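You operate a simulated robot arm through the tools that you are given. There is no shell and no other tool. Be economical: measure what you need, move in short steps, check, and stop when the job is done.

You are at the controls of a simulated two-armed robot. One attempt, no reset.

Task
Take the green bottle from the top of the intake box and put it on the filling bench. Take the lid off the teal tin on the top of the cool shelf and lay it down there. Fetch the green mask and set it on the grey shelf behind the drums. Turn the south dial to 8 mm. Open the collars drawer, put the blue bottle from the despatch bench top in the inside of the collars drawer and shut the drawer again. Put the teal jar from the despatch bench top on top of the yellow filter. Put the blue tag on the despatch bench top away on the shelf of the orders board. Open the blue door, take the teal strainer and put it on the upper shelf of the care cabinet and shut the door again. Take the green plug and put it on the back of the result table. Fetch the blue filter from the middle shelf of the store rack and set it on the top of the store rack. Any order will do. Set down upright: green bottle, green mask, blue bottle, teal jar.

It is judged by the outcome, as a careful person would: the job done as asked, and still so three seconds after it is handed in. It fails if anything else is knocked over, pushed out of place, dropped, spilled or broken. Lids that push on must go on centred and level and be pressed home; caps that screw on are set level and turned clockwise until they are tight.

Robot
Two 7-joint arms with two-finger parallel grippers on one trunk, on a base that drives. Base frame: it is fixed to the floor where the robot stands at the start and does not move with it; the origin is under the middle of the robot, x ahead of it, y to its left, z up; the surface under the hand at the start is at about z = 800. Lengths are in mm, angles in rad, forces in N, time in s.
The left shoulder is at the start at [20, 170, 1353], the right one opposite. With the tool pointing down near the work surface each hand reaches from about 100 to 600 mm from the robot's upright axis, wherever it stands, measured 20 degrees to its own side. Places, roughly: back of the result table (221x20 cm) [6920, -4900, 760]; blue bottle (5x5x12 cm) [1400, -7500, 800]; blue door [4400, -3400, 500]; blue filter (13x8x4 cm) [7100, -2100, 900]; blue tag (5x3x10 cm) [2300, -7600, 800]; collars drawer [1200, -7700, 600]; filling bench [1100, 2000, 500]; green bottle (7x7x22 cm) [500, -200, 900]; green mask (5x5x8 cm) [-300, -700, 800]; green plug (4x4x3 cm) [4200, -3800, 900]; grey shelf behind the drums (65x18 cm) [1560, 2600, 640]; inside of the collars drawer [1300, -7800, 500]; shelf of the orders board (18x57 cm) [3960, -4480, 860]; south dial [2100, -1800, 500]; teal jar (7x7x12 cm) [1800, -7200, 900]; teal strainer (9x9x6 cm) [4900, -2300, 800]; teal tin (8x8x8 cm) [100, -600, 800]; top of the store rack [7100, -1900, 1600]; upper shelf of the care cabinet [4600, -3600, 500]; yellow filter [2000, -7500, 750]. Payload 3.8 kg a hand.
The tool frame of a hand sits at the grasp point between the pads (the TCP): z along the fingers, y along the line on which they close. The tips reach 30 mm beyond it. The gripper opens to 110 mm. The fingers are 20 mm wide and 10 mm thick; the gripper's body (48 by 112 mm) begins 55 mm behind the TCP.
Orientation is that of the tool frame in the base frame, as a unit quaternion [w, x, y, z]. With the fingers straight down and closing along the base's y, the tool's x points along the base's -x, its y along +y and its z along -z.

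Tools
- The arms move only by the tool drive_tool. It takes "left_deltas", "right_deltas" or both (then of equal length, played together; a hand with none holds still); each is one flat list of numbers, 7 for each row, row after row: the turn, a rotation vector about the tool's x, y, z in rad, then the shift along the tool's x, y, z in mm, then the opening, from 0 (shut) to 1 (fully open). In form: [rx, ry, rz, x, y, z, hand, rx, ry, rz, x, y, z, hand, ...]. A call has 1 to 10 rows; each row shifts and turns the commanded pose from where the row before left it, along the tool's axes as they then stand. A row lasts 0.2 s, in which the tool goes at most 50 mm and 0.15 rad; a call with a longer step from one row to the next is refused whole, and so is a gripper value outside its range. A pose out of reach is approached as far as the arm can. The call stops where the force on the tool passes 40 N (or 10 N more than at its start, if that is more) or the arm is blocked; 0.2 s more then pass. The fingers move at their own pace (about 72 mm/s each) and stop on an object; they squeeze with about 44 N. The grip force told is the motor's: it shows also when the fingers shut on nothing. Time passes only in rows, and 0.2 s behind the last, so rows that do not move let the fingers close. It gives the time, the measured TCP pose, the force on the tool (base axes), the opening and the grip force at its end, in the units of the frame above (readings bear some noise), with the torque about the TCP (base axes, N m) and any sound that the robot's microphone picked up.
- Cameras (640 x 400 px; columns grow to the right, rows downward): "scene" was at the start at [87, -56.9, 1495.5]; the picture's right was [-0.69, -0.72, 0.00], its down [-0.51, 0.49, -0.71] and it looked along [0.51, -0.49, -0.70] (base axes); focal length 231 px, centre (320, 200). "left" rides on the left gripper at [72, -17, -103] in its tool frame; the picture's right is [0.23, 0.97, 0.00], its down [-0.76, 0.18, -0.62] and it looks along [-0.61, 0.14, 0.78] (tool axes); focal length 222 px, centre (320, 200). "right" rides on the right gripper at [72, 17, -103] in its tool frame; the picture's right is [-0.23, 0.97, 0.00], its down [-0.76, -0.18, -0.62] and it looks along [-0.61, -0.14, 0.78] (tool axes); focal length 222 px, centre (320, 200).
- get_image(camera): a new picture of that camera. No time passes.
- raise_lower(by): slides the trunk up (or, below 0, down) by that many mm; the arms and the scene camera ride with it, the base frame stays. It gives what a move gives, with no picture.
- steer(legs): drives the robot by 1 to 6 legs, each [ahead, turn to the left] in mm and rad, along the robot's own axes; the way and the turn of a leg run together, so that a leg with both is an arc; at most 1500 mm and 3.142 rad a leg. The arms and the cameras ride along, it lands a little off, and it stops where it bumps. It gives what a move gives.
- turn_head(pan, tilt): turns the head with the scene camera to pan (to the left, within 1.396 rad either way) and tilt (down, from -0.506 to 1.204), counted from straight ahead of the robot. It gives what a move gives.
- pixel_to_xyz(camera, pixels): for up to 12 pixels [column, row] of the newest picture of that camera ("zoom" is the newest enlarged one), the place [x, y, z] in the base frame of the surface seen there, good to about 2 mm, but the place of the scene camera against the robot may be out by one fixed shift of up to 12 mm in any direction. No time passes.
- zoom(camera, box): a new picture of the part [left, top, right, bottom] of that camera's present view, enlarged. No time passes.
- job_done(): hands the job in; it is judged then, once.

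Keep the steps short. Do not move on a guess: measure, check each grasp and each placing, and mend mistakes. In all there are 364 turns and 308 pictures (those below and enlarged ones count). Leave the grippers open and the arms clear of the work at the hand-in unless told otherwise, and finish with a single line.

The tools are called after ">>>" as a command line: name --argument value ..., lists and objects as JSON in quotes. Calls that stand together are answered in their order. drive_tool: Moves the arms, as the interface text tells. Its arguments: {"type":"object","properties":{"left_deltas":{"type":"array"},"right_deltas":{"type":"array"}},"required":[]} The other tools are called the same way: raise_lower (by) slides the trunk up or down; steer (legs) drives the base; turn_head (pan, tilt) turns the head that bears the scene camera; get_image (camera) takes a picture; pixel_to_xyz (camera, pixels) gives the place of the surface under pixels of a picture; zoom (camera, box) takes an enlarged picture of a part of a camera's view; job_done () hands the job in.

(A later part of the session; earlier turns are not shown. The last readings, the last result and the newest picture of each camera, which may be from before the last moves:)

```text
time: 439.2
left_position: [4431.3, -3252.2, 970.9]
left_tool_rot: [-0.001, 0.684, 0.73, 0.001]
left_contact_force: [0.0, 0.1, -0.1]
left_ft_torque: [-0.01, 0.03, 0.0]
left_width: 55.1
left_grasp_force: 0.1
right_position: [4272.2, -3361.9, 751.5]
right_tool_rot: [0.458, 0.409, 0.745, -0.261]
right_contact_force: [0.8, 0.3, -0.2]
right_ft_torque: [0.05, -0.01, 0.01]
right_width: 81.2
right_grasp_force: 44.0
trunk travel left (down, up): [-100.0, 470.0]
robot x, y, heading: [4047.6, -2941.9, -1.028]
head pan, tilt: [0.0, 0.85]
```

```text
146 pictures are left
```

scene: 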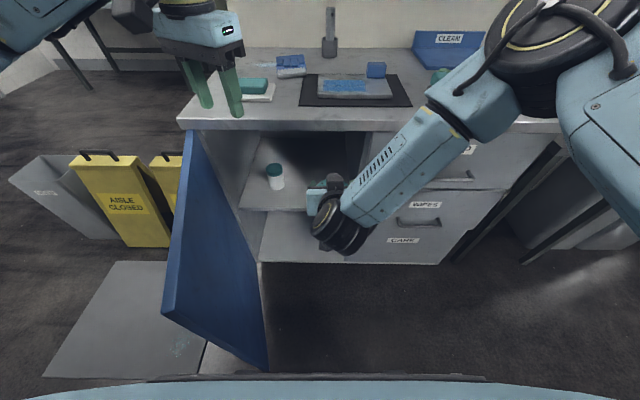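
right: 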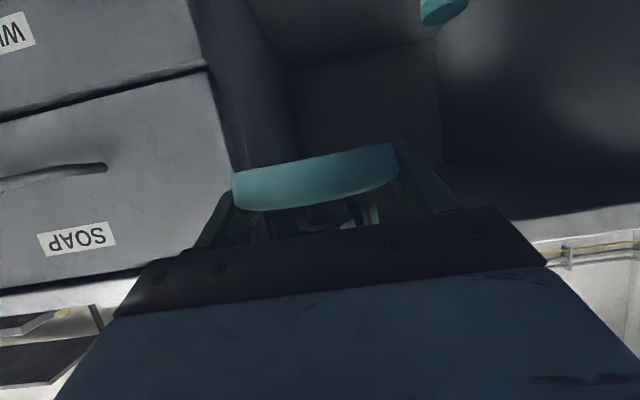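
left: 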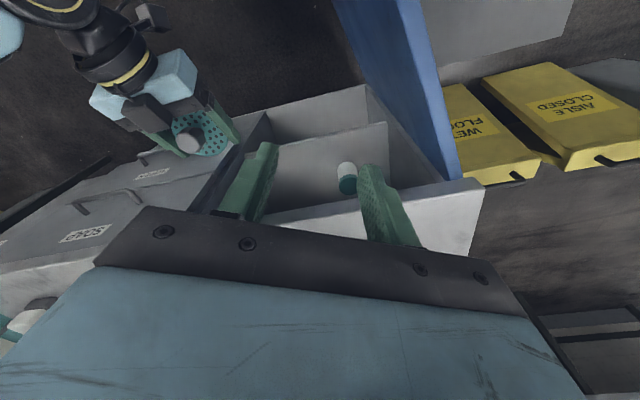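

Handed over: the right hand holds the disc. I measure the shelf with the left camera.

>>> pixel_to_xyz --camera "left" --pixels '[[300, 140], [380, 127], [300, 160], [330, 190], [285, 200], [270, 110], [345, 170], [250, 150], [300, 125], [340, 125]]'

>>> zoom --camera "left" --box '[200, 80, 440, 230]'

```text
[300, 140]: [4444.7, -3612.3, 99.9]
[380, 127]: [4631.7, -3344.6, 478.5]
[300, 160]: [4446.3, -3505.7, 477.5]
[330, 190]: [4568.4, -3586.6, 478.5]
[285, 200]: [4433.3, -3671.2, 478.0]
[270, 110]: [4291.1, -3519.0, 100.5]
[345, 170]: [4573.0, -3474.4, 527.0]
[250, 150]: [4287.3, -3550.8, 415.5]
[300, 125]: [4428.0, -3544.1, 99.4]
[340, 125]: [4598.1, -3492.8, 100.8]
```

```text
2.67 times, centred on (320, 155) of left
```

zoom: 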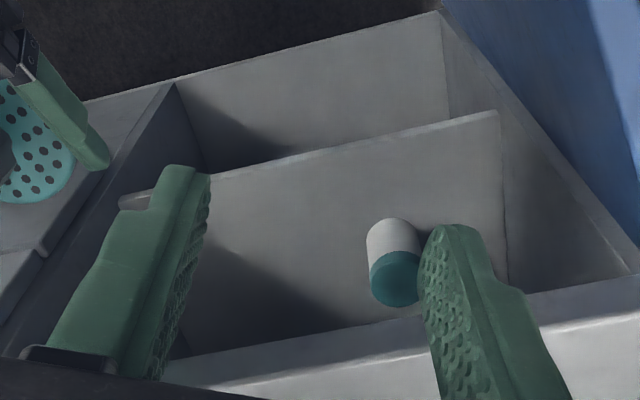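

>>> pixel_to_xyz --camera "scene" --pixels '[[530, 30], [500, 95], [560, 105], [430, 110], [600, 90], [170, 305], [262, 360], [600, 200]]'

```text
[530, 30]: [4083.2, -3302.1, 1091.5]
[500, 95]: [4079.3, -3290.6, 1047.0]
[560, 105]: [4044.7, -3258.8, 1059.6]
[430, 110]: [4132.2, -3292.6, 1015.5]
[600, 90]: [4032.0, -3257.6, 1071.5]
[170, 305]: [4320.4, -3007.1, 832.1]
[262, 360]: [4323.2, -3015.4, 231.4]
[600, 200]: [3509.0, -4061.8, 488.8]
```

The door tip is at t 2153, only about 77° open; the robot base needs more room. I lower the closed left hand inside the door and push it wider.

>>> drive_tool --left_deltas '[0, 0, 0, 0, 0, 50, 0, 0, 0, 0, 0, 0, 50, 0, 0, 0, 0, 0, 0, 50, 0, 0, 0, 0, 0, 0, 50, 0, 0, 0, 0, 0, 0, 50, 0, 0, 0, 0, 9, 18, 0, 0, 0, 0, 0, 5, 10, 0, 0, 0, 0, 0, 5, 10, 0, 0, 0, 0, 0, 5, 10, 0, 0, 0, 0, 0, 5, 10, 0, 0]'

>>> drive_tool --left_deltas '[0, 0, 0, 4, 9, 0, 0, 0, 0, 0, 5, 11, 0, 0, 0, 0, 0, 5, 11, 0, 0, 0, 0, 0, 5, 11, 0, 0, 0, 0, 0, 5, 11, 0, 0, 0, 0, 0, 5, 11, 0, 0, 0, 0, 0, 5, 11, 0, 0, 0, 0, 0, 5, 11, 0, 0, 0, 0, 0, 5, 11, 0, 0, 0, 0, 0, 5, 11, 0, 0]'

>>> get_image --camera "scene"

```text
time: 441.4
left_position: [4471.6, -3229.4, 724.1]
left_tool_rot: [-0.002, 0.691, 0.723, -0.008]
left_contact_force: [-9.5, -11.4, 1.6]
left_ft_torque: [1.24, -1.07, 0.89]
left_width: 0.4
left_grasp_force: 38.2
right_position: [4271.5, -3362.8, 751.0]
right_tool_rot: [0.458, 0.41, 0.744, -0.261]
right_contact_force: [-0.4, -0.6, 0.8]
right_ft_torque: [-0.03, 0.0, -0.03]
right_width: 81.4
right_grasp_force: 44.2
trunk travel left (down, up): [-100.0, 470.0]
robot x, y, heading: [4050.4, -2939.0, -1.024]
head pan, tilt: [0.0, 0.85]
stopped in row 10 (left hand): the force on the tool passed its limit at 50 N (the readings are from after the stop); the commanded pose is now the measured one
```

```text
time: 441.8
left_position: [4468.4, -3230.5, 724.6]
left_tool_rot: [-0.003, 0.692, 0.721, -0.013]
left_contact_force: [-9.5, -11.1, 2.9]
left_ft_torque: [1.38, -0.96, 1.06]
left_width: 0.0
left_grasp_force: 38.0
right_position: [4270.2, -3362.1, 751.2]
right_tool_rot: [0.458, 0.41, 0.744, -0.261]
right_contact_force: [-0.1, 1.1, 0.2]
right_ft_torque: [0.01, 0.0, 0.02]
right_width: 81.1
right_grasp_force: 44.3
trunk travel left (down, up): [-100.0, 470.0]
robot x, y, heading: [4046.5, -2944.6, -1.024]
head pan, tilt: [0.0, 0.85]
stopped in row 1 (left hand): the force on the tool passed its limit at 48 N (the readings are from after the stop); the commanded pose is now the measured one
```

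```text
144 pictures are left
```

scene: 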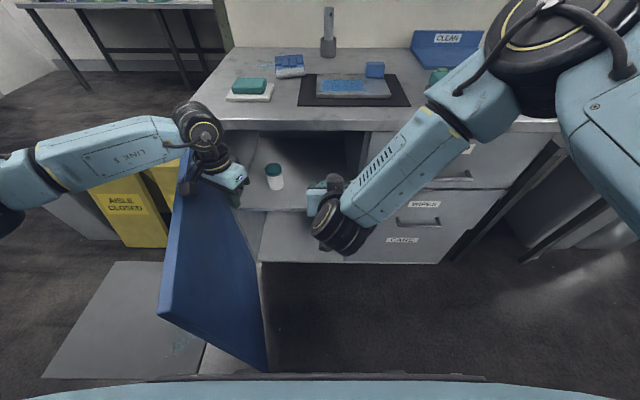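

The push was too near the hinge. I back off, move 150 mm outward along the door, and push there.

>>> drive_tool --left_deltas '[0, 0, 0, -14, -27, 0, 0, 0, 0, 0, -14, -27, 0, 0, 0, 0, 0, 45, -23, 0, 0, 0, 0, 0, 45, -23, 0, 0, 0, 0, 0, 45, -23, 0, 0, 0, 0, 0, 4, 9, 0, 0, 0, 0, 0, 5, 11, 0, 0, 0, 0, 0, 5, 11, 0, 0, 0, 0, 0, 5, 11, 0, 0, 0, 0, 0, 5, 11, 0, 0]'

>>> drive_tool --left_deltas '[0, 0, 0, 4, 9, 0, 0, 0, 0, 0, 5, 11, 0, 0, 0, 0, 0, 5, 11, 0, 0, 0, 0, 0, 5, 11, 0, 0, 0, 0, 0, 5, 11, 0, 0, 0, 0, 0, 5, 11, 0, 0, 0, 0, 0, 5, 11, 0, 0, 0, 0, 0, 5, 11, 0, 0, 0, 0, 0, 5, 11, 0, 0, 0, 0, 0, 5, 11, 0, 0]'

>>> get_image --camera "scene"

```text
refused: row 3 steps farther than a row can; nothing moved
```

```text
time: 442.2
left_position: [4468.4, -3230.7, 725.9]
left_tool_rot: [-0.003, 0.693, 0.721, -0.018]
left_contact_force: [-8.9, -11.9, 2.7]
left_ft_torque: [1.37, -0.95, 1.04]
left_width: 0.0
left_grasp_force: 37.7
right_position: [4269.5, -3362.8, 749.8]
right_tool_rot: [0.456, 0.412, 0.745, -0.261]
right_contact_force: [-0.5, 0.3, 0.4]
right_ft_torque: [0.01, 0.02, -0.01]
right_width: 81.1
right_grasp_force: 43.9
trunk travel left (down, up): [-100.0, 470.0]
robot x, y, heading: [4049.9, -2938.1, -1.026]
head pan, tilt: [0.0, 0.85]
stopped in row 1 (left hand): the force on the tool passed its limit at 48 N (the readings are from after the stop); the commanded pose is now the measured one
```

```text
143 pictures are left
```

scene: 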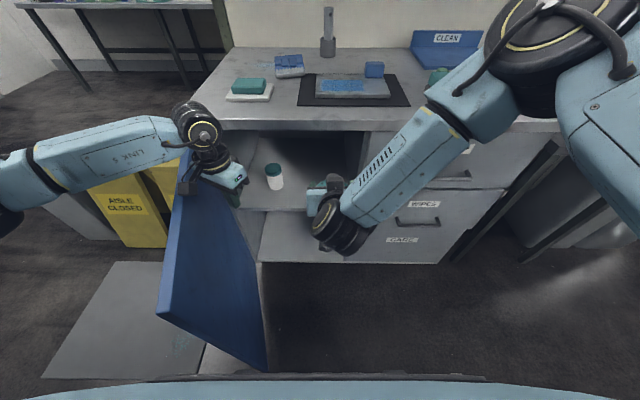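

>>> drive_tool --left_deltas '[0, 0, 0, -14, -27, 0, 0, 0, 0, 0, -14, -27, 0, 0, 0, 0, 0, 42, -21, 0, 0, 0, 0, 0, 42, -21, 0, 0, 0, 0, 0, 42, -21, 0, 0, 0, 0, 0, 4, 9, 0, 0, 0, 0, 0, 5, 11, 0, 0, 0, 0, 0, 5, 11, 0, 0, 0, 0, 0, 5, 11, 0, 0, 0, 0, 0, 5, 11, 0, 0]'

>>> drive_tool --left_deltas '[0, 0, 0, 4, 9, 0, 0, 0, 0, 0, 5, 11, 0, 0, 0, 0, 0, 5, 11, 0, 0, 0, 0, 0, 5, 11, 0, 0, 0, 0, 0, 5, 11, 0, 0, 0, 0, 0, 5, 11, 0, 0, 0, 0, 0, 5, 11, 0, 0, 0, 0, 0, 5, 11, 0, 0]'

>>> get_image --camera "scene"

```text
time: 443.8
left_position: [4359.1, -3130.2, 725.6]
left_tool_rot: [-0.004, 0.693, 0.721, -0.023]
left_contact_force: [-13.1, -9.8, 3.2]
left_ft_torque: [1.3, -1.49, 0.45]
left_width: 0.0
left_grasp_force: 37.8
right_position: [4269.2, -3362.2, 750.6]
right_tool_rot: [0.458, 0.411, 0.744, -0.26]
right_contact_force: [0.2, 0.7, -0.4]
right_ft_torque: [-0.01, 0.02, 0.01]
right_width: 81.3
right_grasp_force: 43.9
trunk travel left (down, up): [-100.0, 470.0]
robot x, y, heading: [4047.0, -2942.7, -1.027]
head pan, tilt: [0.0, 0.85]
stopped in row 7 (left hand): the force on the tool passed its limit at 52 N (the readings are from after the stop); the commanded pose is now the measured one
```

```text
time: 444.1
left_position: [4357.9, -3129.8, 725.9]
left_tool_rot: [-0.004, 0.694, 0.719, -0.027]
left_contact_force: [-10.5, -10.6, 4.1]
left_ft_torque: [1.31, -1.21, 0.26]
left_width: 0.0
left_grasp_force: 37.3
right_position: [4269.2, -3362.2, 750.2]
right_tool_rot: [0.458, 0.41, 0.745, -0.26]
right_contact_force: [0.2, 0.6, -0.1]
right_ft_torque: [0.01, -0.02, 0.0]
right_width: 81.3
right_grasp_force: 44.2
trunk travel left (down, up): [-100.0, 470.0]
robot x, y, heading: [4048.6, -2935.7, -1.026]
head pan, tilt: [0.0, 0.85]
stopped in row 1 (left hand): the force on the tool passed its limit at 50 N (the readings are from after the stop); the commanded pose is now the measured one
```

```text
142 pictures are left
```

scene: 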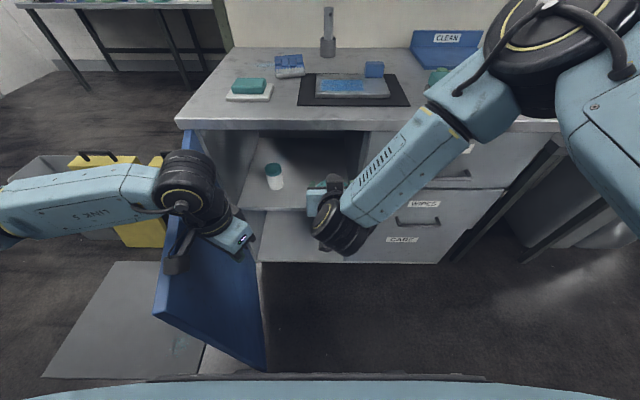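

>>> pixel_to_xyz --camera "scene" --pixels '[[157, 312], [265, 362], [160, 290], [185, 140], [240, 310]]'

```text
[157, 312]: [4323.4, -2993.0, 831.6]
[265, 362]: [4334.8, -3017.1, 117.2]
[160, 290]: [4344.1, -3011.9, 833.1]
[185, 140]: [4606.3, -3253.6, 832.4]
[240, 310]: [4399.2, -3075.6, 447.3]
```

The door is at its stop, about 75°, with its tip at t 2164. I lift the left hand away and shift the robot about 100 mm right by backing off and coming straight in again.

>>> drive_tool --left_deltas '[0, 0, 0, -14, -27, 0, 0, 0, 0, 0, -5, -10, -45, 0, 0, 0, 0, 0, 0, -50, 0, 0, 0, 0, 0, 0, -50, 0, 0, 0, 0, 0, 0, -50, 0, 0, 0, 0, 0, 0, -50, 0, 0, 0, 0, 0, 0, -50, 0, 0, 0, 0, 0, 0, -50, 0]'

>>> steer --legs '[[-300, 0], [0, -0.65], [165, 0], [0, 0.65], [150, 0]]'

>>> get_image --camera "scene"

```text
time: 445.9
left_position: [4341.1, -3136.8, 1068.4]
left_tool_rot: [-0.004, 0.694, 0.719, -0.026]
left_contact_force: [0.3, -0.1, 0.4]
left_ft_torque: [0.0, 0.0, -0.02]
left_width: 0.3
left_grasp_force: 37.8
right_position: [4269.2, -3361.4, 750.8]
right_tool_rot: [0.457, 0.41, 0.744, -0.262]
right_contact_force: [-0.4, -0.7, 0.5]
right_ft_torque: [0.01, 0.02, -0.01]
right_width: 81.1
right_grasp_force: 43.8
trunk travel left (down, up): [-100.0, 470.0]
robot x, y, heading: [4049.3, -2937.7, -1.024]
head pan, tilt: [0.0, 0.85]
```

```text
time: 453.5
left_position: [4254.8, -3181.5, 1067.4]
left_tool_rot: [-0.005, 0.691, 0.723, -0.026]
left_contact_force: [-0.1, 0.9, -0.4]
left_ft_torque: [0.0, 0.04, 0.03]
left_width: 0.0
left_grasp_force: 38.1
right_position: [4184.5, -3404.2, 751.0]
right_tool_rot: [0.457, 0.408, 0.746, -0.26]
right_contact_force: [0.5, -0.3, 0.0]
right_ft_torque: [0.01, -0.01, 0.0]
right_width: 81.3
right_grasp_force: 44.5
trunk travel left (down, up): [-100.0, 470.0]
robot x, y, heading: [3960.0, -2984.8, -1.019]
head pan, tilt: [0.0, 0.85]
```

```text
141 pictures are left
```

scene: 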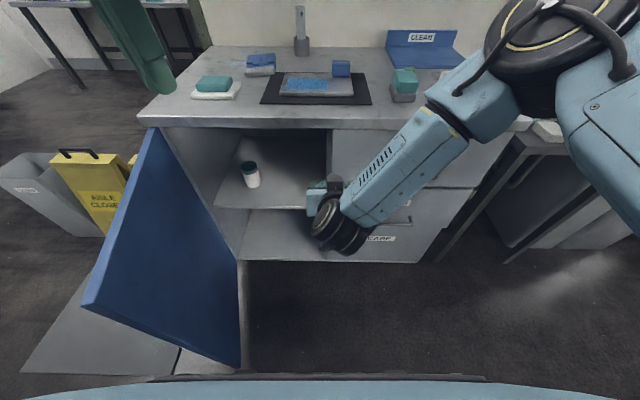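

Robot at t 1857. I bring the strainer in line with the opening (t 1950) and lower it to just above shelf height.

>>> drive_tool --right_deltas '[0, 0, 0, 0, 38.5, 0, 0.6, 0, 0, 0, 0, 38.5, 0, 0.6, 0, 0, 0, 0, 38.5, 0, 0.6, 0, 0, 0, 39.2, 0, 19.4, 0.6, 0, 0, 0, 39.2, 0, 19.4, 0.6, 0, 0, 0, 39.2, 0, 19.4, 0.6]'

>>> raise_lower --by -100

>>> get_image --camera "scene"

>>> get_image --camera "right"

```text
time: 454.9
left_position: [4254.6, -3179.7, 1066.6]
left_tool_rot: [-0.005, 0.69, 0.723, -0.027]
left_contact_force: [0.3, 0.4, -0.5]
left_ft_torque: [0.03, 0.03, 0.0]
left_width: 0.0
left_grasp_force: 37.8
right_position: [4284.2, -3345.0, 616.6]
right_tool_rot: [0.459, 0.407, 0.746, -0.259]
right_contact_force: [-0.8, -0.1, 1.1]
right_ft_torque: [0.0, -0.02, -0.01]
right_width: 81.3
right_grasp_force: 44.3
trunk travel left (down, up): [-100.0, 470.0]
robot x, y, heading: [3959.5, -2985.8, -1.022]
head pan, tilt: [0.0, 0.85]
```

```text
time: 456.2
left_position: [4254.5, -3180.3, 967.7]
left_tool_rot: [-0.005, 0.69, 0.723, -0.027]
left_contact_force: [-0.5, -0.5, -0.7]
left_ft_torque: [-0.01, 0.0, 0.02]
left_width: 0.0
left_grasp_force: 38.2
right_position: [4283.2, -3344.3, 517.9]
right_tool_rot: [0.459, 0.407, 0.746, -0.26]
right_contact_force: [0.4, -0.2, 0.2]
right_ft_torque: [-0.01, -0.02, 0.02]
right_width: 81.4
right_grasp_force: 43.9
trunk travel left (down, up): [0.0, 570.0]
robot x, y, heading: [3958.7, -2987.9, -1.013]
head pan, tilt: [0.0, 0.85]
```

```text
140 pictures are left
```

scene: 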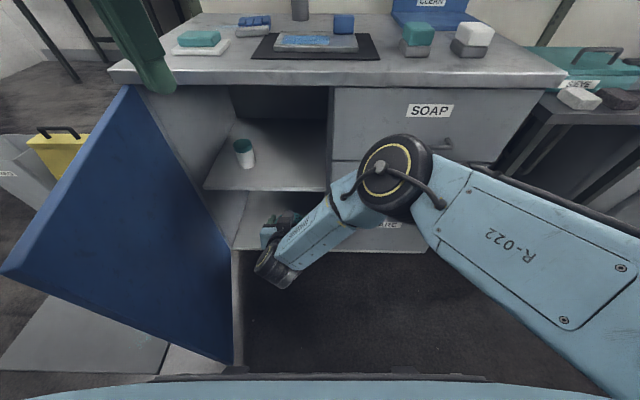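

```text
139 pictures are left
```

right: 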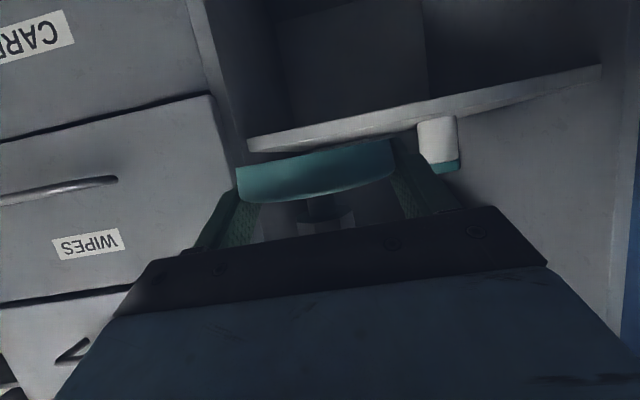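

>>> pixel_to_xyz --camera "scene" --pixels '[[395, 160], [420, 150], [380, 140], [440, 165], [340, 230]]'

>>> pixel_to_xyz --camera "right" --pixels '[[300, 130], [450, 95], [437, 130], [420, 115], [260, 140], [240, 130], [560, 75]]'

```text
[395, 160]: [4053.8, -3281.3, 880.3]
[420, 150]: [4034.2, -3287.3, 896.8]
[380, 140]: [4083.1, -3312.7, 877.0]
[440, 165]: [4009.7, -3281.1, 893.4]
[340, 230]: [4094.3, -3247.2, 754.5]
```

```text
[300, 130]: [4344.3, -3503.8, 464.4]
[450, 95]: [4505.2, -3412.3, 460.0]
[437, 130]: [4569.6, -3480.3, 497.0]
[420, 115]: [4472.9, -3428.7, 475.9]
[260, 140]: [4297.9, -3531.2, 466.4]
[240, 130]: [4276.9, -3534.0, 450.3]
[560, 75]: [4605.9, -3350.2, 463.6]
```

Shelf front edge is at n -5240. I drive 110 mm forward, then extend the arm the rest.

>>> steer --legs '[[110, 0]]'

>>> get_image --camera "scene"

>>> get_image --camera "right"

```text
time: 457.4
left_position: [4311.1, -3276.1, 967.8]
left_tool_rot: [-0.005, 0.691, 0.722, -0.027]
left_contact_force: [-0.3, -0.2, 1.3]
left_ft_torque: [-0.01, 0.02, 0.01]
left_width: 0.1
left_grasp_force: 37.8
right_position: [4340.4, -3438.9, 517.3]
right_tool_rot: [0.457, 0.409, 0.745, -0.261]
right_contact_force: [-1.0, 0.2, 0.1]
right_ft_torque: [-0.01, 0.01, 0.02]
right_width: 81.3
right_grasp_force: 44.3
trunk travel left (down, up): [0.0, 570.0]
robot x, y, heading: [4018.7, -3079.6, -1.021]
head pan, tilt: [0.0, 0.85]
```

```text
138 pictures are left
```

scene: 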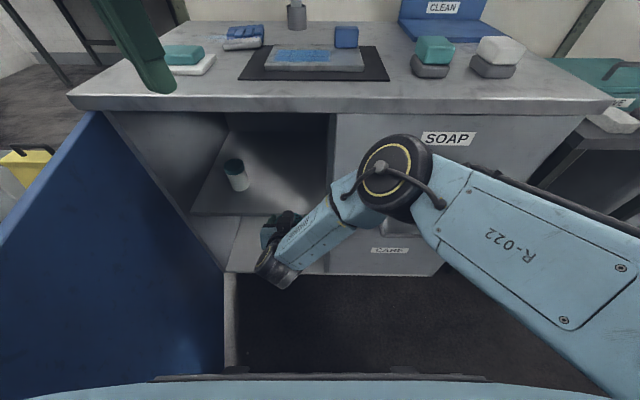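

```text
137 pictures are left
```

right: 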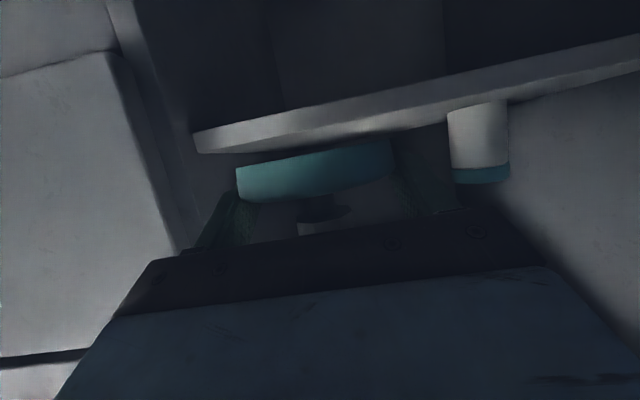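

>>> drive_tool --right_deltas '[0, 0, 0, -17.1, 0, 34.6, 0.6, 0, 0, 0, -17.1, 0, 34.6, 0.6, 0, 0, 0, -17.1, 0, 34.6, 0.6]'

>>> get_image --camera "right"

>>> get_image --camera "scene"

```text
time: 458.2
left_position: [4311.5, -3275.5, 966.3]
left_tool_rot: [-0.005, 0.692, 0.721, -0.026]
left_contact_force: [0.1, -0.1, 0.6]
left_ft_torque: [-0.04, -0.02, 0.0]
left_width: 0.3
left_grasp_force: 38.1
right_position: [4401.1, -3538.9, 515.9]
right_tool_rot: [0.457, 0.409, 0.746, -0.26]
right_contact_force: [0.1, 1.1, -0.7]
right_ft_torque: [0.04, -0.01, 0.0]
right_width: 81.3
right_grasp_force: 44.0
trunk travel left (down, up): [0.0, 570.0]
robot x, y, heading: [4021.5, -3079.1, -1.014]
head pan, tilt: [0.0, 0.85]
```

```text
136 pictures are left
```

right: 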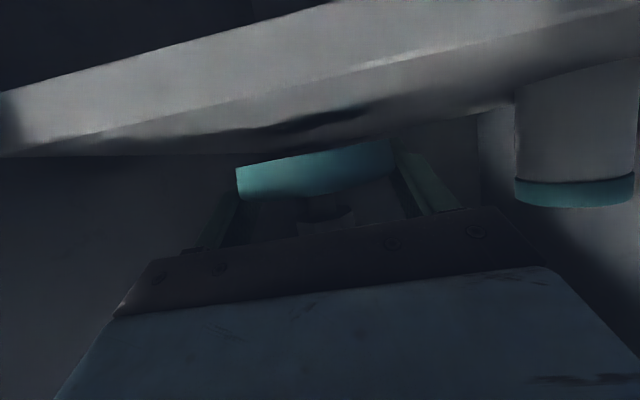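

```text
135 pictures are left
```

scene: 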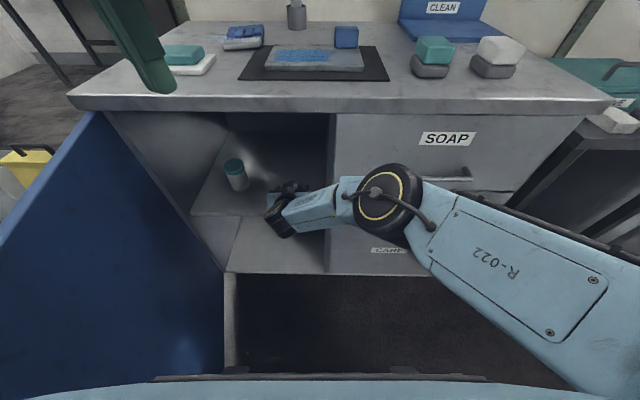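

>>> drive_tool --right_deltas '[0, 0, 0, 9, 0, 4.4, 0.6, 0, 0, 0, 4.5, 0, 2.2, 0.6, 0, 0, 0, 1.8, 0, 0.9, 0.6]'

```text
time: 459.0
left_position: [4311.4, -3275.0, 966.6]
left_tool_rot: [-0.005, 0.692, 0.722, -0.026]
left_contact_force: [-0.8, 0.3, 0.5]
left_ft_torque: [0.0, -0.01, 0.02]
left_width: 0.0
left_grasp_force: 37.9
right_position: [4401.0, -3538.7, 501.4]
right_tool_rot: [0.459, 0.408, 0.745, -0.261]
right_contact_force: [-1.2, 0.4, 2.5]
right_ft_torque: [-0.02, -0.13, -0.02]
right_width: 81.0
right_grasp_force: 43.8
trunk travel left (down, up): [0.0, 570.0]
robot x, y, heading: [4018.7, -3076.6, -1.019]
head pan, tilt: [0.0, 0.85]
```

>>> drive_tool --right_deltas '[0, 0, 0, 1.8, 0, 0.9, 0.6, 0, 0, 0, 0, 0, 0, 0.6]'

>>> get_image --camera "right"

```text
time: 459.6
left_position: [4311.9, -3275.1, 968.8]
left_tool_rot: [-0.003, 0.691, 0.722, -0.026]
left_contact_force: [-0.5, -0.2, 0.0]
left_ft_torque: [0.01, -0.02, -0.01]
left_width: 0.0
left_grasp_force: 38.2
right_position: [4401.0, -3538.1, 500.5]
right_tool_rot: [0.46, 0.408, 0.745, -0.26]
right_contact_force: [0.3, -1.6, 11.0]
right_ft_torque: [0.03, -0.67, 0.02]
right_width: 80.9
right_grasp_force: 44.1
trunk travel left (down, up): [0.0, 570.0]
robot x, y, heading: [4018.7, -3080.1, -1.02]
head pan, tilt: [0.0, 0.85]
```

```text
134 pictures are left
```

right: 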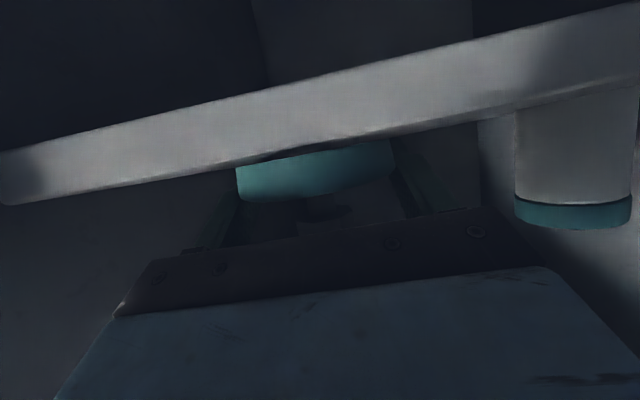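

It rests on the shelf (11 N). I open to 0.86 and draw straight back.

>>> drive_tool --right_deltas '[0, 0, 0, -0.9, 0, -0.4, 0.6, 0, 0, 0, 0, 0, 0, 0.86, 0, 0, 0, 0, 0, 0, 0.86, 0, 0, 0, -2.7, 0, -1.3, 0.86, 0, 0, 0, 8.9, 0, -18, 0.86, 0, 0, 0, 17.7, 0, -35.8, 0.86, 0, 0, 0, 17.7, 0, -35.8, 0.86]'

>>> get_image --camera "right"

>>> get_image --camera "scene"

```text
time: 461.2
left_position: [4312.3, -3274.6, 967.5]
left_tool_rot: [-0.004, 0.691, 0.722, -0.026]
left_contact_force: [-0.4, -0.1, -0.8]
left_ft_torque: [-0.02, -0.03, -0.03]
left_width: 0.0
left_grasp_force: 37.2
right_position: [4350.2, -3450.0, 500.2]
right_tool_rot: [0.457, 0.408, 0.746, -0.26]
right_contact_force: [0.0, 0.4, -0.7]
right_ft_torque: [-0.01, 0.0, 0.02]
right_width: 94.7
right_grasp_force: 0.0
trunk travel left (down, up): [0.0, 570.0]
robot x, y, heading: [4019.7, -3076.9, -1.018]
head pan, tilt: [0.0, 0.85]
```

```text
133 pictures are left
```

right: 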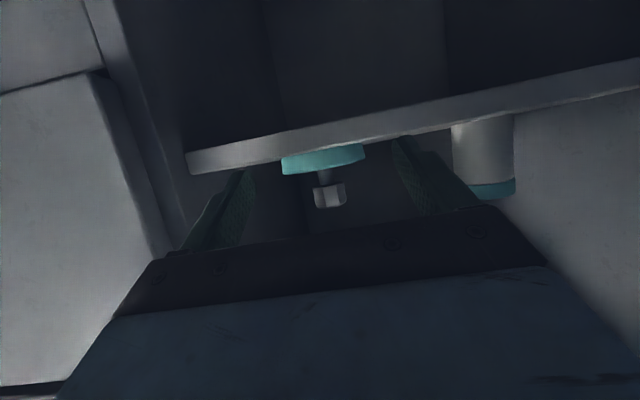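

```text
132 pictures are left
```

scene: 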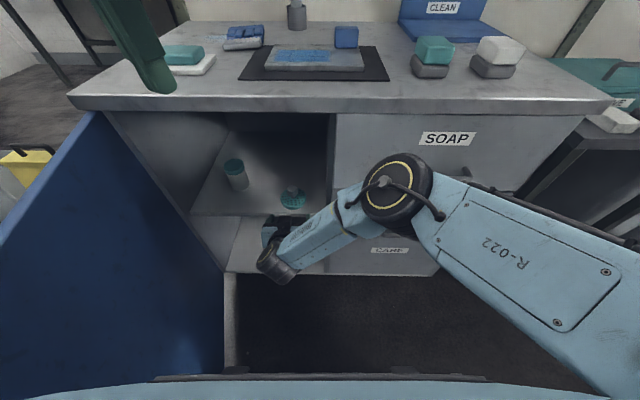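

The strainer stands on the upper shelf. I back the robot off 170 mm, and take the left hand over to the outside of the door to push it shut.

>>> steer --legs '[[-170, 0]]'

>>> drive_tool --left_deltas '[0, 0, 0, 0, 0, -30, 0, 0, 0, 0, 20, 45, 0, 0, 0, 0, 0, 20, 45, 0, 0, 0, 0, 0, 20, 45, 0, 0, 0, 0, 0, 20, 45, 0, 0, 0, 0, 0, 20, 45, 0, 0, 0, 0, 0, 20, 45, 0, 0]'

>>> turn_head --pan 0.35 --tilt 0.85

>>> get_image --camera "scene"

```text
time: 462.7
left_position: [4221.2, -3124.3, 967.7]
left_tool_rot: [-0.004, 0.689, 0.724, -0.026]
left_contact_force: [0.2, 0.6, 0.2]
left_ft_torque: [0.03, 0.0, -0.02]
left_width: 0.0
left_grasp_force: 37.9
right_position: [4260.4, -3301.3, 502.4]
right_tool_rot: [0.459, 0.406, 0.747, -0.259]
right_contact_force: [-0.3, -0.7, -0.6]
right_ft_torque: [0.02, -0.01, -0.03]
right_width: 94.9
right_grasp_force: 0.2
trunk travel left (down, up): [0.0, 570.0]
robot x, y, heading: [3926.2, -2932.0, -1.015]
head pan, tilt: [0.0, 0.85]
```

```text
time: 464.3
left_position: [4437.6, -3006.6, 966.1]
left_tool_rot: [-0.004, 0.688, 0.725, -0.027]
left_contact_force: [-0.8, -0.5, -0.2]
left_ft_torque: [-0.01, -0.02, -0.01]
left_width: 0.2
left_grasp_force: 38.0
left hand out of reach, approached as far as the arm can: row 6, 7
right_position: [4259.5, -3300.8, 502.4]
right_tool_rot: [0.459, 0.406, 0.746, -0.259]
right_contact_force: [-1.2, -0.4, -0.2]
right_ft_torque: [-0.06, 0.0, -0.04]
right_width: 94.3
right_grasp_force: 0.1
trunk travel left (down, up): [0.0, 570.0]
robot x, y, heading: [3927.3, -2933.3, -1.014]
head pan, tilt: [0.0, 0.85]
```

```text
time: 465.1
left_position: [4437.1, -3004.7, 966.4]
left_tool_rot: [-0.003, 0.689, 0.724, -0.027]
left_contact_force: [-0.1, 1.0, -0.4]
left_ft_torque: [-0.02, -0.01, 0.01]
left_width: 0.2
left_grasp_force: 37.5
right_position: [4259.8, -3300.7, 502.5]
right_tool_rot: [0.458, 0.407, 0.747, -0.259]
right_contact_force: [-0.3, 0.2, 0.5]
right_ft_torque: [0.03, 0.01, -0.01]
right_width: 94.3
right_grasp_force: 0.0
trunk travel left (down, up): [0.0, 570.0]
robot x, y, heading: [3929.3, -2927.7, -1.014]
head pan, tilt: [0.351, 0.85]
```

```text
131 pictures are left
```

scene: 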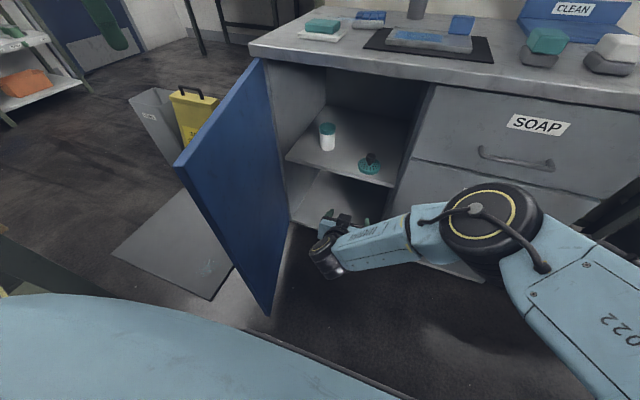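

I pull the right hand in and turn the robot 0.35 rad left, so that the left hand can reach the door's outside well.

>>> drive_tool --right_deltas '[0, 0, 0, 20, 0, -42, 0.5, 0, 0, 0, 20, 0, -42, 0.5, 0, 0, 0, 20, -10, -42, 0.5]'

>>> steer --legs '[[0, 0.35]]'

>>> turn_head --pan 0.1 --tilt 0.85

>>> get_image --camera "scene"

```text
time: 465.9
left_position: [4438.1, -3006.5, 967.7]
left_tool_rot: [-0.005, 0.689, 0.724, -0.026]
left_contact_force: [0.2, 0.4, 0.2]
left_ft_torque: [-0.01, -0.01, 0.01]
left_width: 0.0
left_grasp_force: 38.3
right_position: [4176.7, -3189.5, 502.5]
right_tool_rot: [0.458, 0.406, 0.747, -0.259]
right_contact_force: [0.3, -0.3, 0.1]
right_ft_torque: [-0.01, 0.0, 0.03]
right_width: 55.0
right_grasp_force: 0.1
trunk travel left (down, up): [0.0, 570.0]
robot x, y, heading: [3926.1, -2928.2, -1.013]
head pan, tilt: [0.351, 0.85]
```

```text
time: 467.4
left_position: [4432.9, -2822.7, 966.7]
left_tool_rot: [0.001, 0.551, 0.834, -0.027]
left_contact_force: [-0.8, -0.7, 0.0]
left_ft_torque: [0.0, 0.0, -0.02]
left_width: 0.0
left_grasp_force: 37.1
right_position: [4250.9, -3086.1, 500.7]
right_tool_rot: [0.497, 0.267, 0.807, -0.173]
right_contact_force: [-0.2, 0.7, -0.3]
right_ft_torque: [0.02, 0.0, -0.02]
right_width: 54.9
right_grasp_force: 0.0
trunk travel left (down, up): [0.0, 570.0]
robot x, y, heading: [3926.3, -2927.9, -0.66]
head pan, tilt: [0.351, 0.85]
```

```text
time: 468.2
left_position: [4431.4, -2823.1, 965.2]
left_tool_rot: [0.001, 0.55, 0.835, -0.026]
left_contact_force: [-0.4, -0.1, -0.4]
left_ft_torque: [-0.01, 0.01, 0.0]
left_width: 0.2
left_grasp_force: 37.6
right_position: [4251.1, -3084.8, 501.3]
right_tool_rot: [0.497, 0.269, 0.807, -0.174]
right_contact_force: [-0.3, -0.4, 0.1]
right_ft_torque: [0.0, 0.0, -0.03]
right_width: 55.0
right_grasp_force: 0.0
trunk travel left (down, up): [0.0, 570.0]
robot x, y, heading: [3929.7, -2933.2, -0.66]
head pan, tilt: [0.099, 0.85]
```

```text
130 pictures are left
```

scene: 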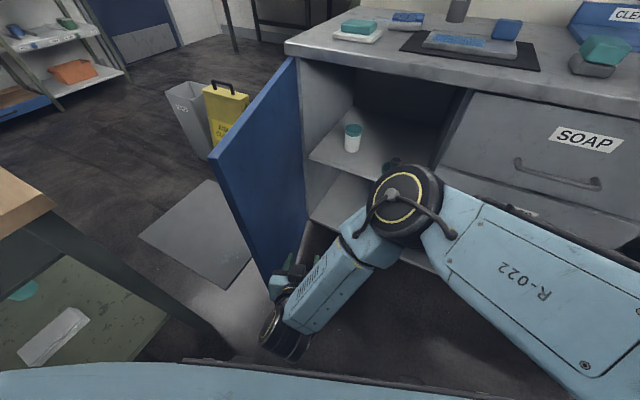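

I move the right hand away to the right, and the left hand down on the door's outer side.

>>> drive_tool --right_deltas '[0, 0, 0, 0, -45, 0, 0.5, 0, 0, 0, 0, -45, 0, 0.5, 0, 0, 0, 0, -45, 0, 0.5, 0, 0, 0, 0, -45, 0, 0.5, 0, 0, 0, 0, 0, 0, 0.5, 0, 0, 0, 0, 0, 0, 0.5, 0, 0, 0, 0, 0, 0, 0.5, 0, 0, 0, 0, 0, 0, 0.5, 0, 0, 0, 0, 0, 0, 0.5]' --left_deltas '[0, 0, 0, -34.5, -16, 0, 0, 0, 0, 0, -34.5, -16, 0, 0, 0, 0, 0, -34.5, -16, 0, 0, 0, 0, 0, -34.5, -16, 0, 0, 0, 0, 0, 0, 0, 47, 0, 0, 0, 0, 0, 0, 47, 0, 0, 0, 0, 0, 0, 47, 0, 0, 0, 0, 0, 0, 47, 0, 0, 0, 0, 0, 0, 45, 0]'

>>> get_image --camera "scene"

```text
time: 470.4
left_position: [4432.8, -3005.2, 817.2]
left_tool_rot: [0.09, 0.549, 0.83, -0.027]
left_contact_force: [0.2, 0.3, -1.1]
left_ft_torque: [0.0, -0.01, 0.01]
left_width: 0.1
left_grasp_force: 37.4
right_position: [4169.5, -3194.0, 544.7]
right_tool_rot: [0.496, 0.274, 0.806, -0.172]
right_contact_force: [1.0, 0.0, -0.9]
right_ft_torque: [-0.01, -0.04, 0.01]
right_width: 55.0
right_grasp_force: 0.2
right hand out of reach, approached as far as the arm can: row 3, 4
trunk travel left (down, up): [0.0, 570.0]
robot x, y, heading: [3929.4, -2928.5, -0.668]
head pan, tilt: [0.099, 0.85]
stopped in row 9 (left hand): the arm was blocked; the commanded pose is now the measured one
```

```text
129 pictures are left
```

scene: 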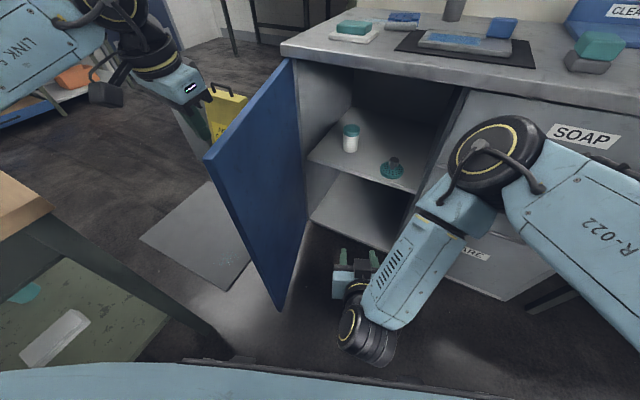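

>>> get_image --camera "left"

>>> turn_head --pan 0.9 --tilt 0.7

>>> get_image --camera "scene"

```text
128 pictures are left
```

left: 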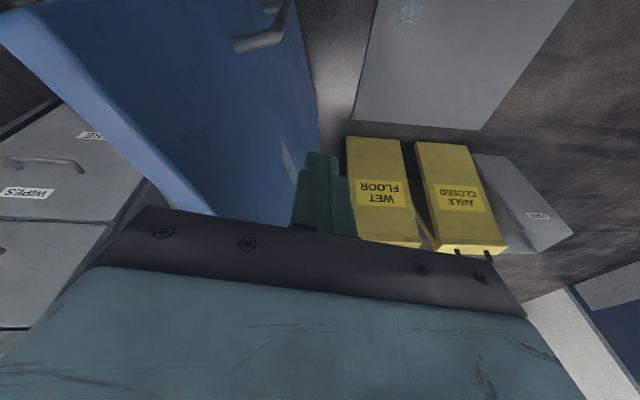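

```text
time: 471.5
left_position: [4433.3, -3003.6, 815.4]
left_tool_rot: [0.086, 0.55, 0.83, -0.027]
left_contact_force: [-0.4, 0.2, -0.6]
left_ft_torque: [-0.02, -0.03, 0.0]
left_width: 0.1
left_grasp_force: 37.7
right_position: [4169.2, -3194.3, 547.9]
right_tool_rot: [0.496, 0.273, 0.806, -0.172]
right_contact_force: [-0.6, -0.4, 0.2]
right_ft_torque: [-0.02, -0.03, 0.01]
right_width: 55.2
right_grasp_force: 0.1
trunk travel left (down, up): [0.0, 570.0]
robot x, y, heading: [3929.3, -2929.3, -0.666]
head pan, tilt: [0.901, 0.7]
```

```text
127 pictures are left
```

scene: 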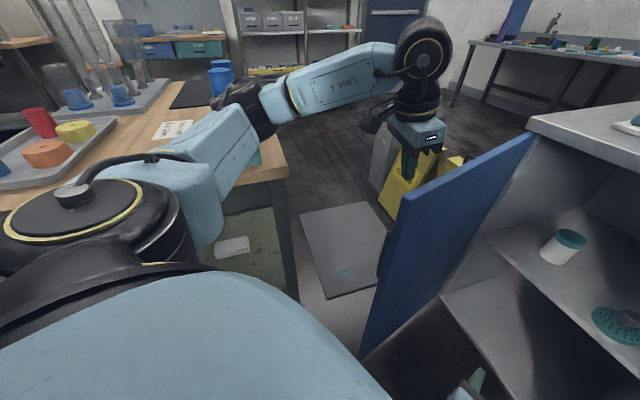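

The left elbow came down on the sample table near the teal block. I raise the trunk at once and check the table.

>>> raise_lower --by 200

>>> get_image --camera "scene"

```text
time: 473.7
left_position: [4439.6, -2996.7, 1004.2]
left_tool_rot: [0.076, 0.549, 0.831, -0.033]
left_contact_force: [0.3, -0.5, 0.6]
left_ft_torque: [0.0, 0.0, -0.01]
left_width: 0.0
left_grasp_force: 37.8
right_position: [4174.8, -3190.5, 746.4]
right_tool_rot: [0.493, 0.27, 0.808, -0.176]
right_contact_force: [0.4, -0.3, 0.2]
right_ft_torque: [0.02, -0.02, -0.03]
right_width: 54.8
right_grasp_force: 0.0
trunk travel left (down, up): [-200.0, 370.0]
robot x, y, heading: [3932.2, -2927.9, -0.661]
head pan, tilt: [0.901, 0.7]
```

```text
126 pictures are left
```

scene: 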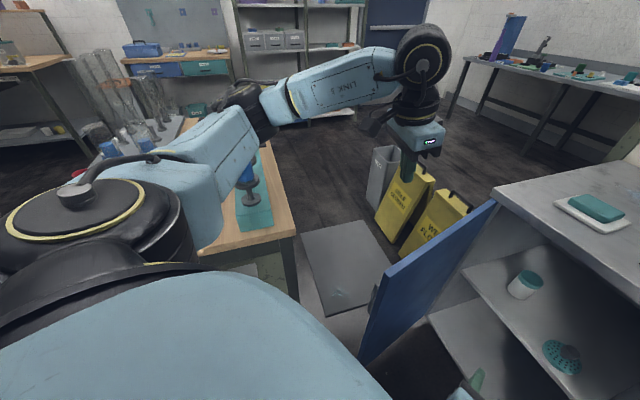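

The block and corks still stand. I bring the trunk up fully, pull the left hand in, and straighten the right hand to point down; the right hand will do the pushing.

>>> raise_lower --by 250

>>> drive_tool --left_deltas '[0.0145, 0.0815, 0, 0, 0, 0, 0, 0.0145, 0.0815, 0, 0, 0, 0, 0, 0, 0, 0, 35, -19, 0, 0, 0, 0, 0, 35, -19, 0, 0, 0, 0, 0, 35, -19, 0, 0, 0, 0, 0, 35, -19, 0, 0, 0, 0, 0, 0, 0, 0, 0, 0, 0, 0, 0, 0, 0, 0]' --right_deltas '[0, 0.139, 0, 0, 0, 0, 0, 0, 0.139, 0, 0, 0, 0, 0, 0, 0.139, 0, 0, 0, 0, 0, 0, 0.139, 0, 0, 0, 0, 0, 0, 0.139, 0, 0, 0, 0, 0, 0, 0.139, 0, 0, 0, 0, 0, 0, 0.139, 0, 0, 0, 0, 0, 0, 0.139, 0, 0, 0, 0, 0]'

>>> get_image --camera "scene"

```text
time: 476.3
left_position: [4439.8, -2997.1, 1254.7]
left_tool_rot: [0.076, 0.548, 0.832, -0.033]
left_contact_force: [-0.5, -1.0, -0.2]
left_ft_torque: [-0.03, 0.0, 0.02]
left_width: 0.0
left_grasp_force: 38.3
right_position: [4174.4, -3191.1, 996.7]
right_tool_rot: [0.494, 0.269, 0.808, -0.176]
right_contact_force: [0.5, 0.1, -0.2]
right_ft_torque: [0.02, 0.01, -0.02]
right_width: 55.1
right_grasp_force: 0.0
trunk travel left (down, up): [-450.0, 120.0]
robot x, y, heading: [3931.4, -2930.6, -0.66]
head pan, tilt: [0.901, 0.7]
```

```text
time: 478.1
left_position: [4316.8, -2895.9, 1256.2]
left_tool_rot: [0.001, 0.551, 0.835, 0.0]
left_contact_force: [0.2, -1.0, 0.0]
left_ft_torque: [0.02, -0.02, 0.01]
left_width: 0.0
left_grasp_force: 37.7
right_position: [4174.5, -3190.2, 996.1]
right_tool_rot: [-0.006, 0.323, 0.946, -0.007]
right_contact_force: [0.8, -1.0, 0.1]
right_ft_torque: [0.02, 0.0, 0.03]
right_width: 0.1
right_grasp_force: 37.4
trunk travel left (down, up): [-450.0, 120.0]
robot x, y, heading: [3930.6, -2931.1, -0.662]
head pan, tilt: [0.901, 0.7]
```

```text
125 pictures are left
```

scene: 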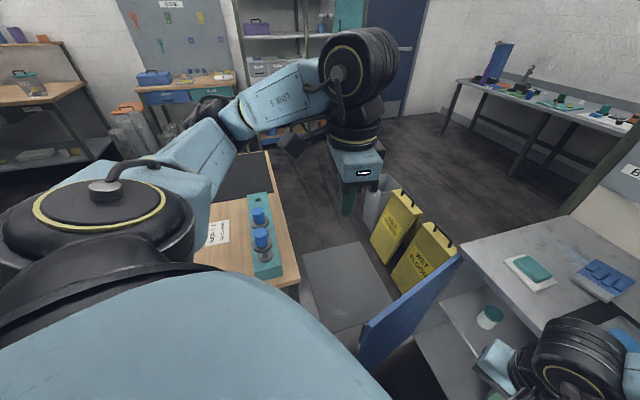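

>>> pixel_to_xyz --camera "scene" --pixels '[[258, 212], [262, 236], [250, 205], [256, 275], [282, 270], [270, 200], [298, 280], [440, 262], [370, 325], [375, 345]]'

```text
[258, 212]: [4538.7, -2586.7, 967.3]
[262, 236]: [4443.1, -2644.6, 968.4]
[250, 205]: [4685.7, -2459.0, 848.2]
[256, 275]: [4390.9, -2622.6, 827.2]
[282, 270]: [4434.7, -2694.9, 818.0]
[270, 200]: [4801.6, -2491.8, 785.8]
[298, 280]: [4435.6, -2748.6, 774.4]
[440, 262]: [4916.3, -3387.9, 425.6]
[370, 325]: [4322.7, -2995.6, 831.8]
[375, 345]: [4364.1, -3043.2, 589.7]
```

The block is unmoved. I turn the robot 0.5 rad left with the right hand held above door height.

>>> steer --legs '[[0, 0.5]]'

>>> turn_head --pan -0.1 --tilt 0.9

>>> get_image --camera "scene"

```text
time: 479.9
left_position: [4252.6, -2711.3, 1256.5]
left_tool_rot: [0.001, 0.324, 0.946, 0.0]
left_contact_force: [-0.3, 0.0, -0.5]
left_ft_torque: [0.03, -0.01, -0.02]
left_width: 0.0
left_grasp_force: 37.5
right_position: [4271.3, -3038.7, 996.4]
right_tool_rot: [-0.004, 0.075, 0.997, -0.009]
right_contact_force: [-0.4, -0.4, 0.5]
right_ft_torque: [0.01, -0.01, -0.03]
right_width: 0.0
right_grasp_force: 38.2
trunk travel left (down, up): [-450.0, 120.0]
robot x, y, heading: [3927.2, -2930.4, -0.154]
head pan, tilt: [0.901, 0.7]
```

```text
time: 481.2
left_position: [4252.6, -2712.5, 1255.3]
left_tool_rot: [0.0, 0.324, 0.946, 0.001]
left_contact_force: [0.5, 0.9, 0.7]
left_ft_torque: [-0.02, -0.03, 0.0]
left_width: 0.0
left_grasp_force: 37.5
right_position: [4271.3, -3038.1, 996.3]
right_tool_rot: [-0.005, 0.075, 0.997, -0.009]
right_contact_force: [0.5, 0.6, -0.6]
right_ft_torque: [0.0, 0.0, -0.02]
right_width: 0.0
right_grasp_force: 37.7
trunk travel left (down, up): [-450.0, 120.0]
robot x, y, heading: [3934.1, -2927.4, -0.157]
head pan, tilt: [-0.099, 0.901]
```

```text
124 pictures are left
```

scene: 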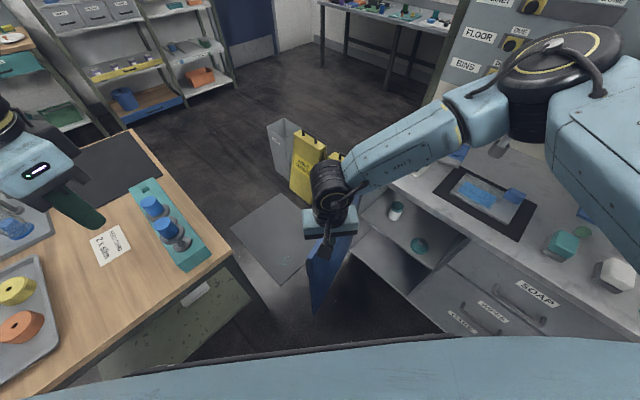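

>>> drive_tool --right_deltas '[0, 0, 0, -36, 15, 0, 0, 0, 0, 0, -36, 15, 0, 0, 0, 0, 0, -36, 15, 0, 0, 0, 0, 0, -36, 15, 0, 0, 0, 0, 0, 0, 0, 43, 0, 0, 0, 0, 0, 0, 43, 0, 0, 0, 0, 0, 0, 43, 0]'

>>> get_image --camera "scene"

>>> get_image --camera "right"

```text
time: 482.8
left_position: [4252.2, -2711.4, 1254.4]
left_tool_rot: [0.0, 0.324, 0.946, -0.001]
left_contact_force: [-0.6, -0.5, -0.6]
left_ft_torque: [-0.02, -0.03, -0.02]
left_width: 0.0
left_grasp_force: 37.9
right_position: [4418.4, -3002.8, 862.8]
right_tool_rot: [-0.005, 0.074, 0.997, -0.009]
right_contact_force: [-0.8, -0.2, 0.2]
right_ft_torque: [0.03, 0.01, 0.02]
right_width: 0.2
right_grasp_force: 37.6
trunk travel left (down, up): [-450.0, 120.0]
robot x, y, heading: [3929.2, -2926.5, -0.157]
head pan, tilt: [-0.099, 0.901]
```

```text
123 pictures are left
```

scene: 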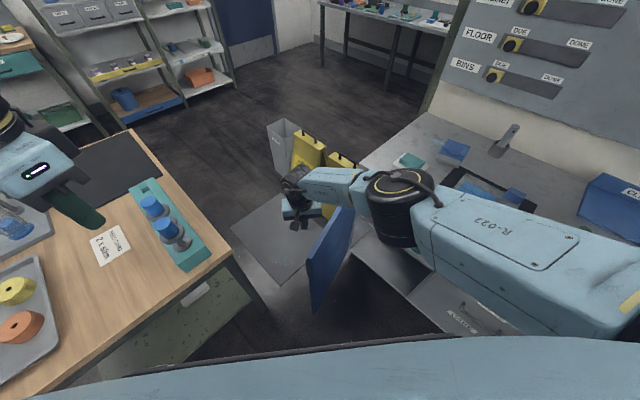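

```text
122 pictures are left
```

right: 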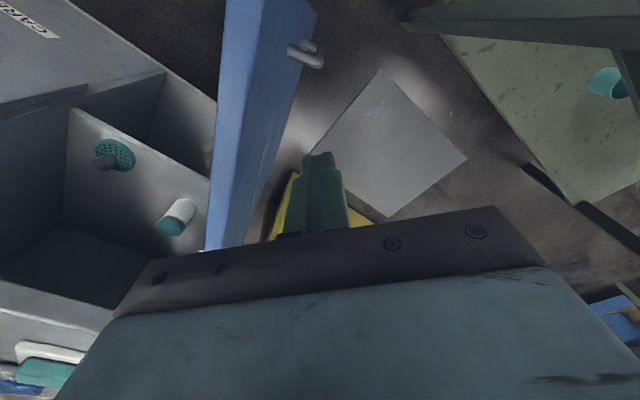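

The hand is outside the door. I lower it 80 mm and push the door along its closing arc in small steps.

>>> drive_tool --right_deltas '[0, 0, 0, 0, 0, 40, 0, 0, 0, 0, 0, 0, 40, 0, 0, 0, 0, 8, -14, 0, 0, 0, 0, 0, 8, -14, 0, 0, 0, 0, 0, 8, -14, 0, 0, 0, 0, 0, 8.4, -13.7, 0, 0, 0, 0, 0, 8.4, -13.7, 0, 0, 0, 0, 0, 8.4, -13.7, 0, 0, 0, 0, 0, 8.4, -13.7, 0, 0, 0, 0, 0, 8.4, -13.7, 0, 0]'

>>> drive_tool --right_deltas '[0, 0, 0, 4.4, -13.8, 0, 0, 0, 0, 0, 4.4, -13.8, 0, 0, 0, 0, 0, 4.4, -13.8, 0, 0, 0, 0, 0, 4.4, -13.8, 0, 0, 0, 0, 0, 4.4, -13.8, 0, 0, 0, 0, 0, 4.4, -13.8, 0, 0, 0, 0, 0, 0.5, -14.3, 0, 0, 0, 0, 0, 0.5, -14.3, 0, 0, 0, 0, 0, 0.5, -14.3, 0, 0]'

>>> get_image --camera "scene"

```text
time: 485.0
left_position: [4251.8, -2713.1, 1254.9]
left_tool_rot: [0.001, 0.324, 0.946, 0.001]
left_contact_force: [0.3, 0.0, 0.7]
left_ft_torque: [0.02, 0.01, 0.01]
left_width: 0.2
left_grasp_force: 37.0
right_position: [4321.3, -3108.5, 828.2]
right_tool_rot: [-0.005, 0.075, 0.997, -0.009]
right_contact_force: [0.1, 0.3, -0.5]
right_ft_torque: [0.02, 0.02, -0.01]
right_width: 0.0
right_grasp_force: 37.3
right hand out of reach, approached as far as the arm can: row 1, 2
trunk travel left (down, up): [-450.0, 120.0]
robot x, y, heading: [3929.9, -2928.8, -0.151]
head pan, tilt: [-0.099, 0.901]
```

```text
time: 487.0
left_position: [4250.6, -2713.0, 1255.8]
left_tool_rot: [0.001, 0.324, 0.946, 0.0]
left_contact_force: [0.1, 0.6, -0.1]
left_ft_torque: [-0.02, -0.01, 0.02]
left_width: 0.0
left_grasp_force: 37.4
right_position: [4275.6, -3228.2, 829.2]
right_tool_rot: [-0.004, 0.075, 0.997, -0.009]
right_contact_force: [0.0, 0.3, -0.1]
right_ft_torque: [0.03, -0.01, 0.02]
right_width: 0.2
right_grasp_force: 37.5
trunk travel left (down, up): [-450.0, 120.0]
robot x, y, heading: [3925.7, -2930.0, -0.154]
head pan, tilt: [-0.099, 0.901]
```

```text
121 pictures are left
```

scene: 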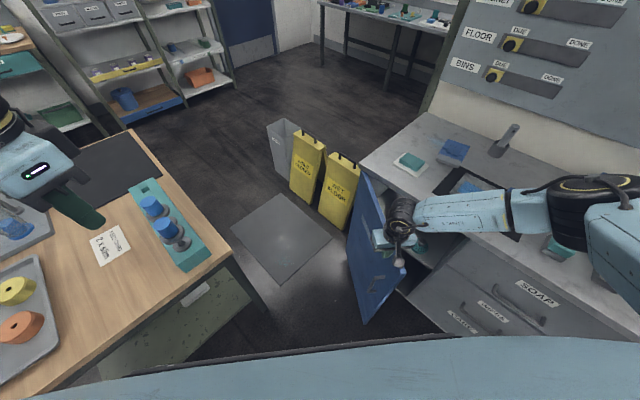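

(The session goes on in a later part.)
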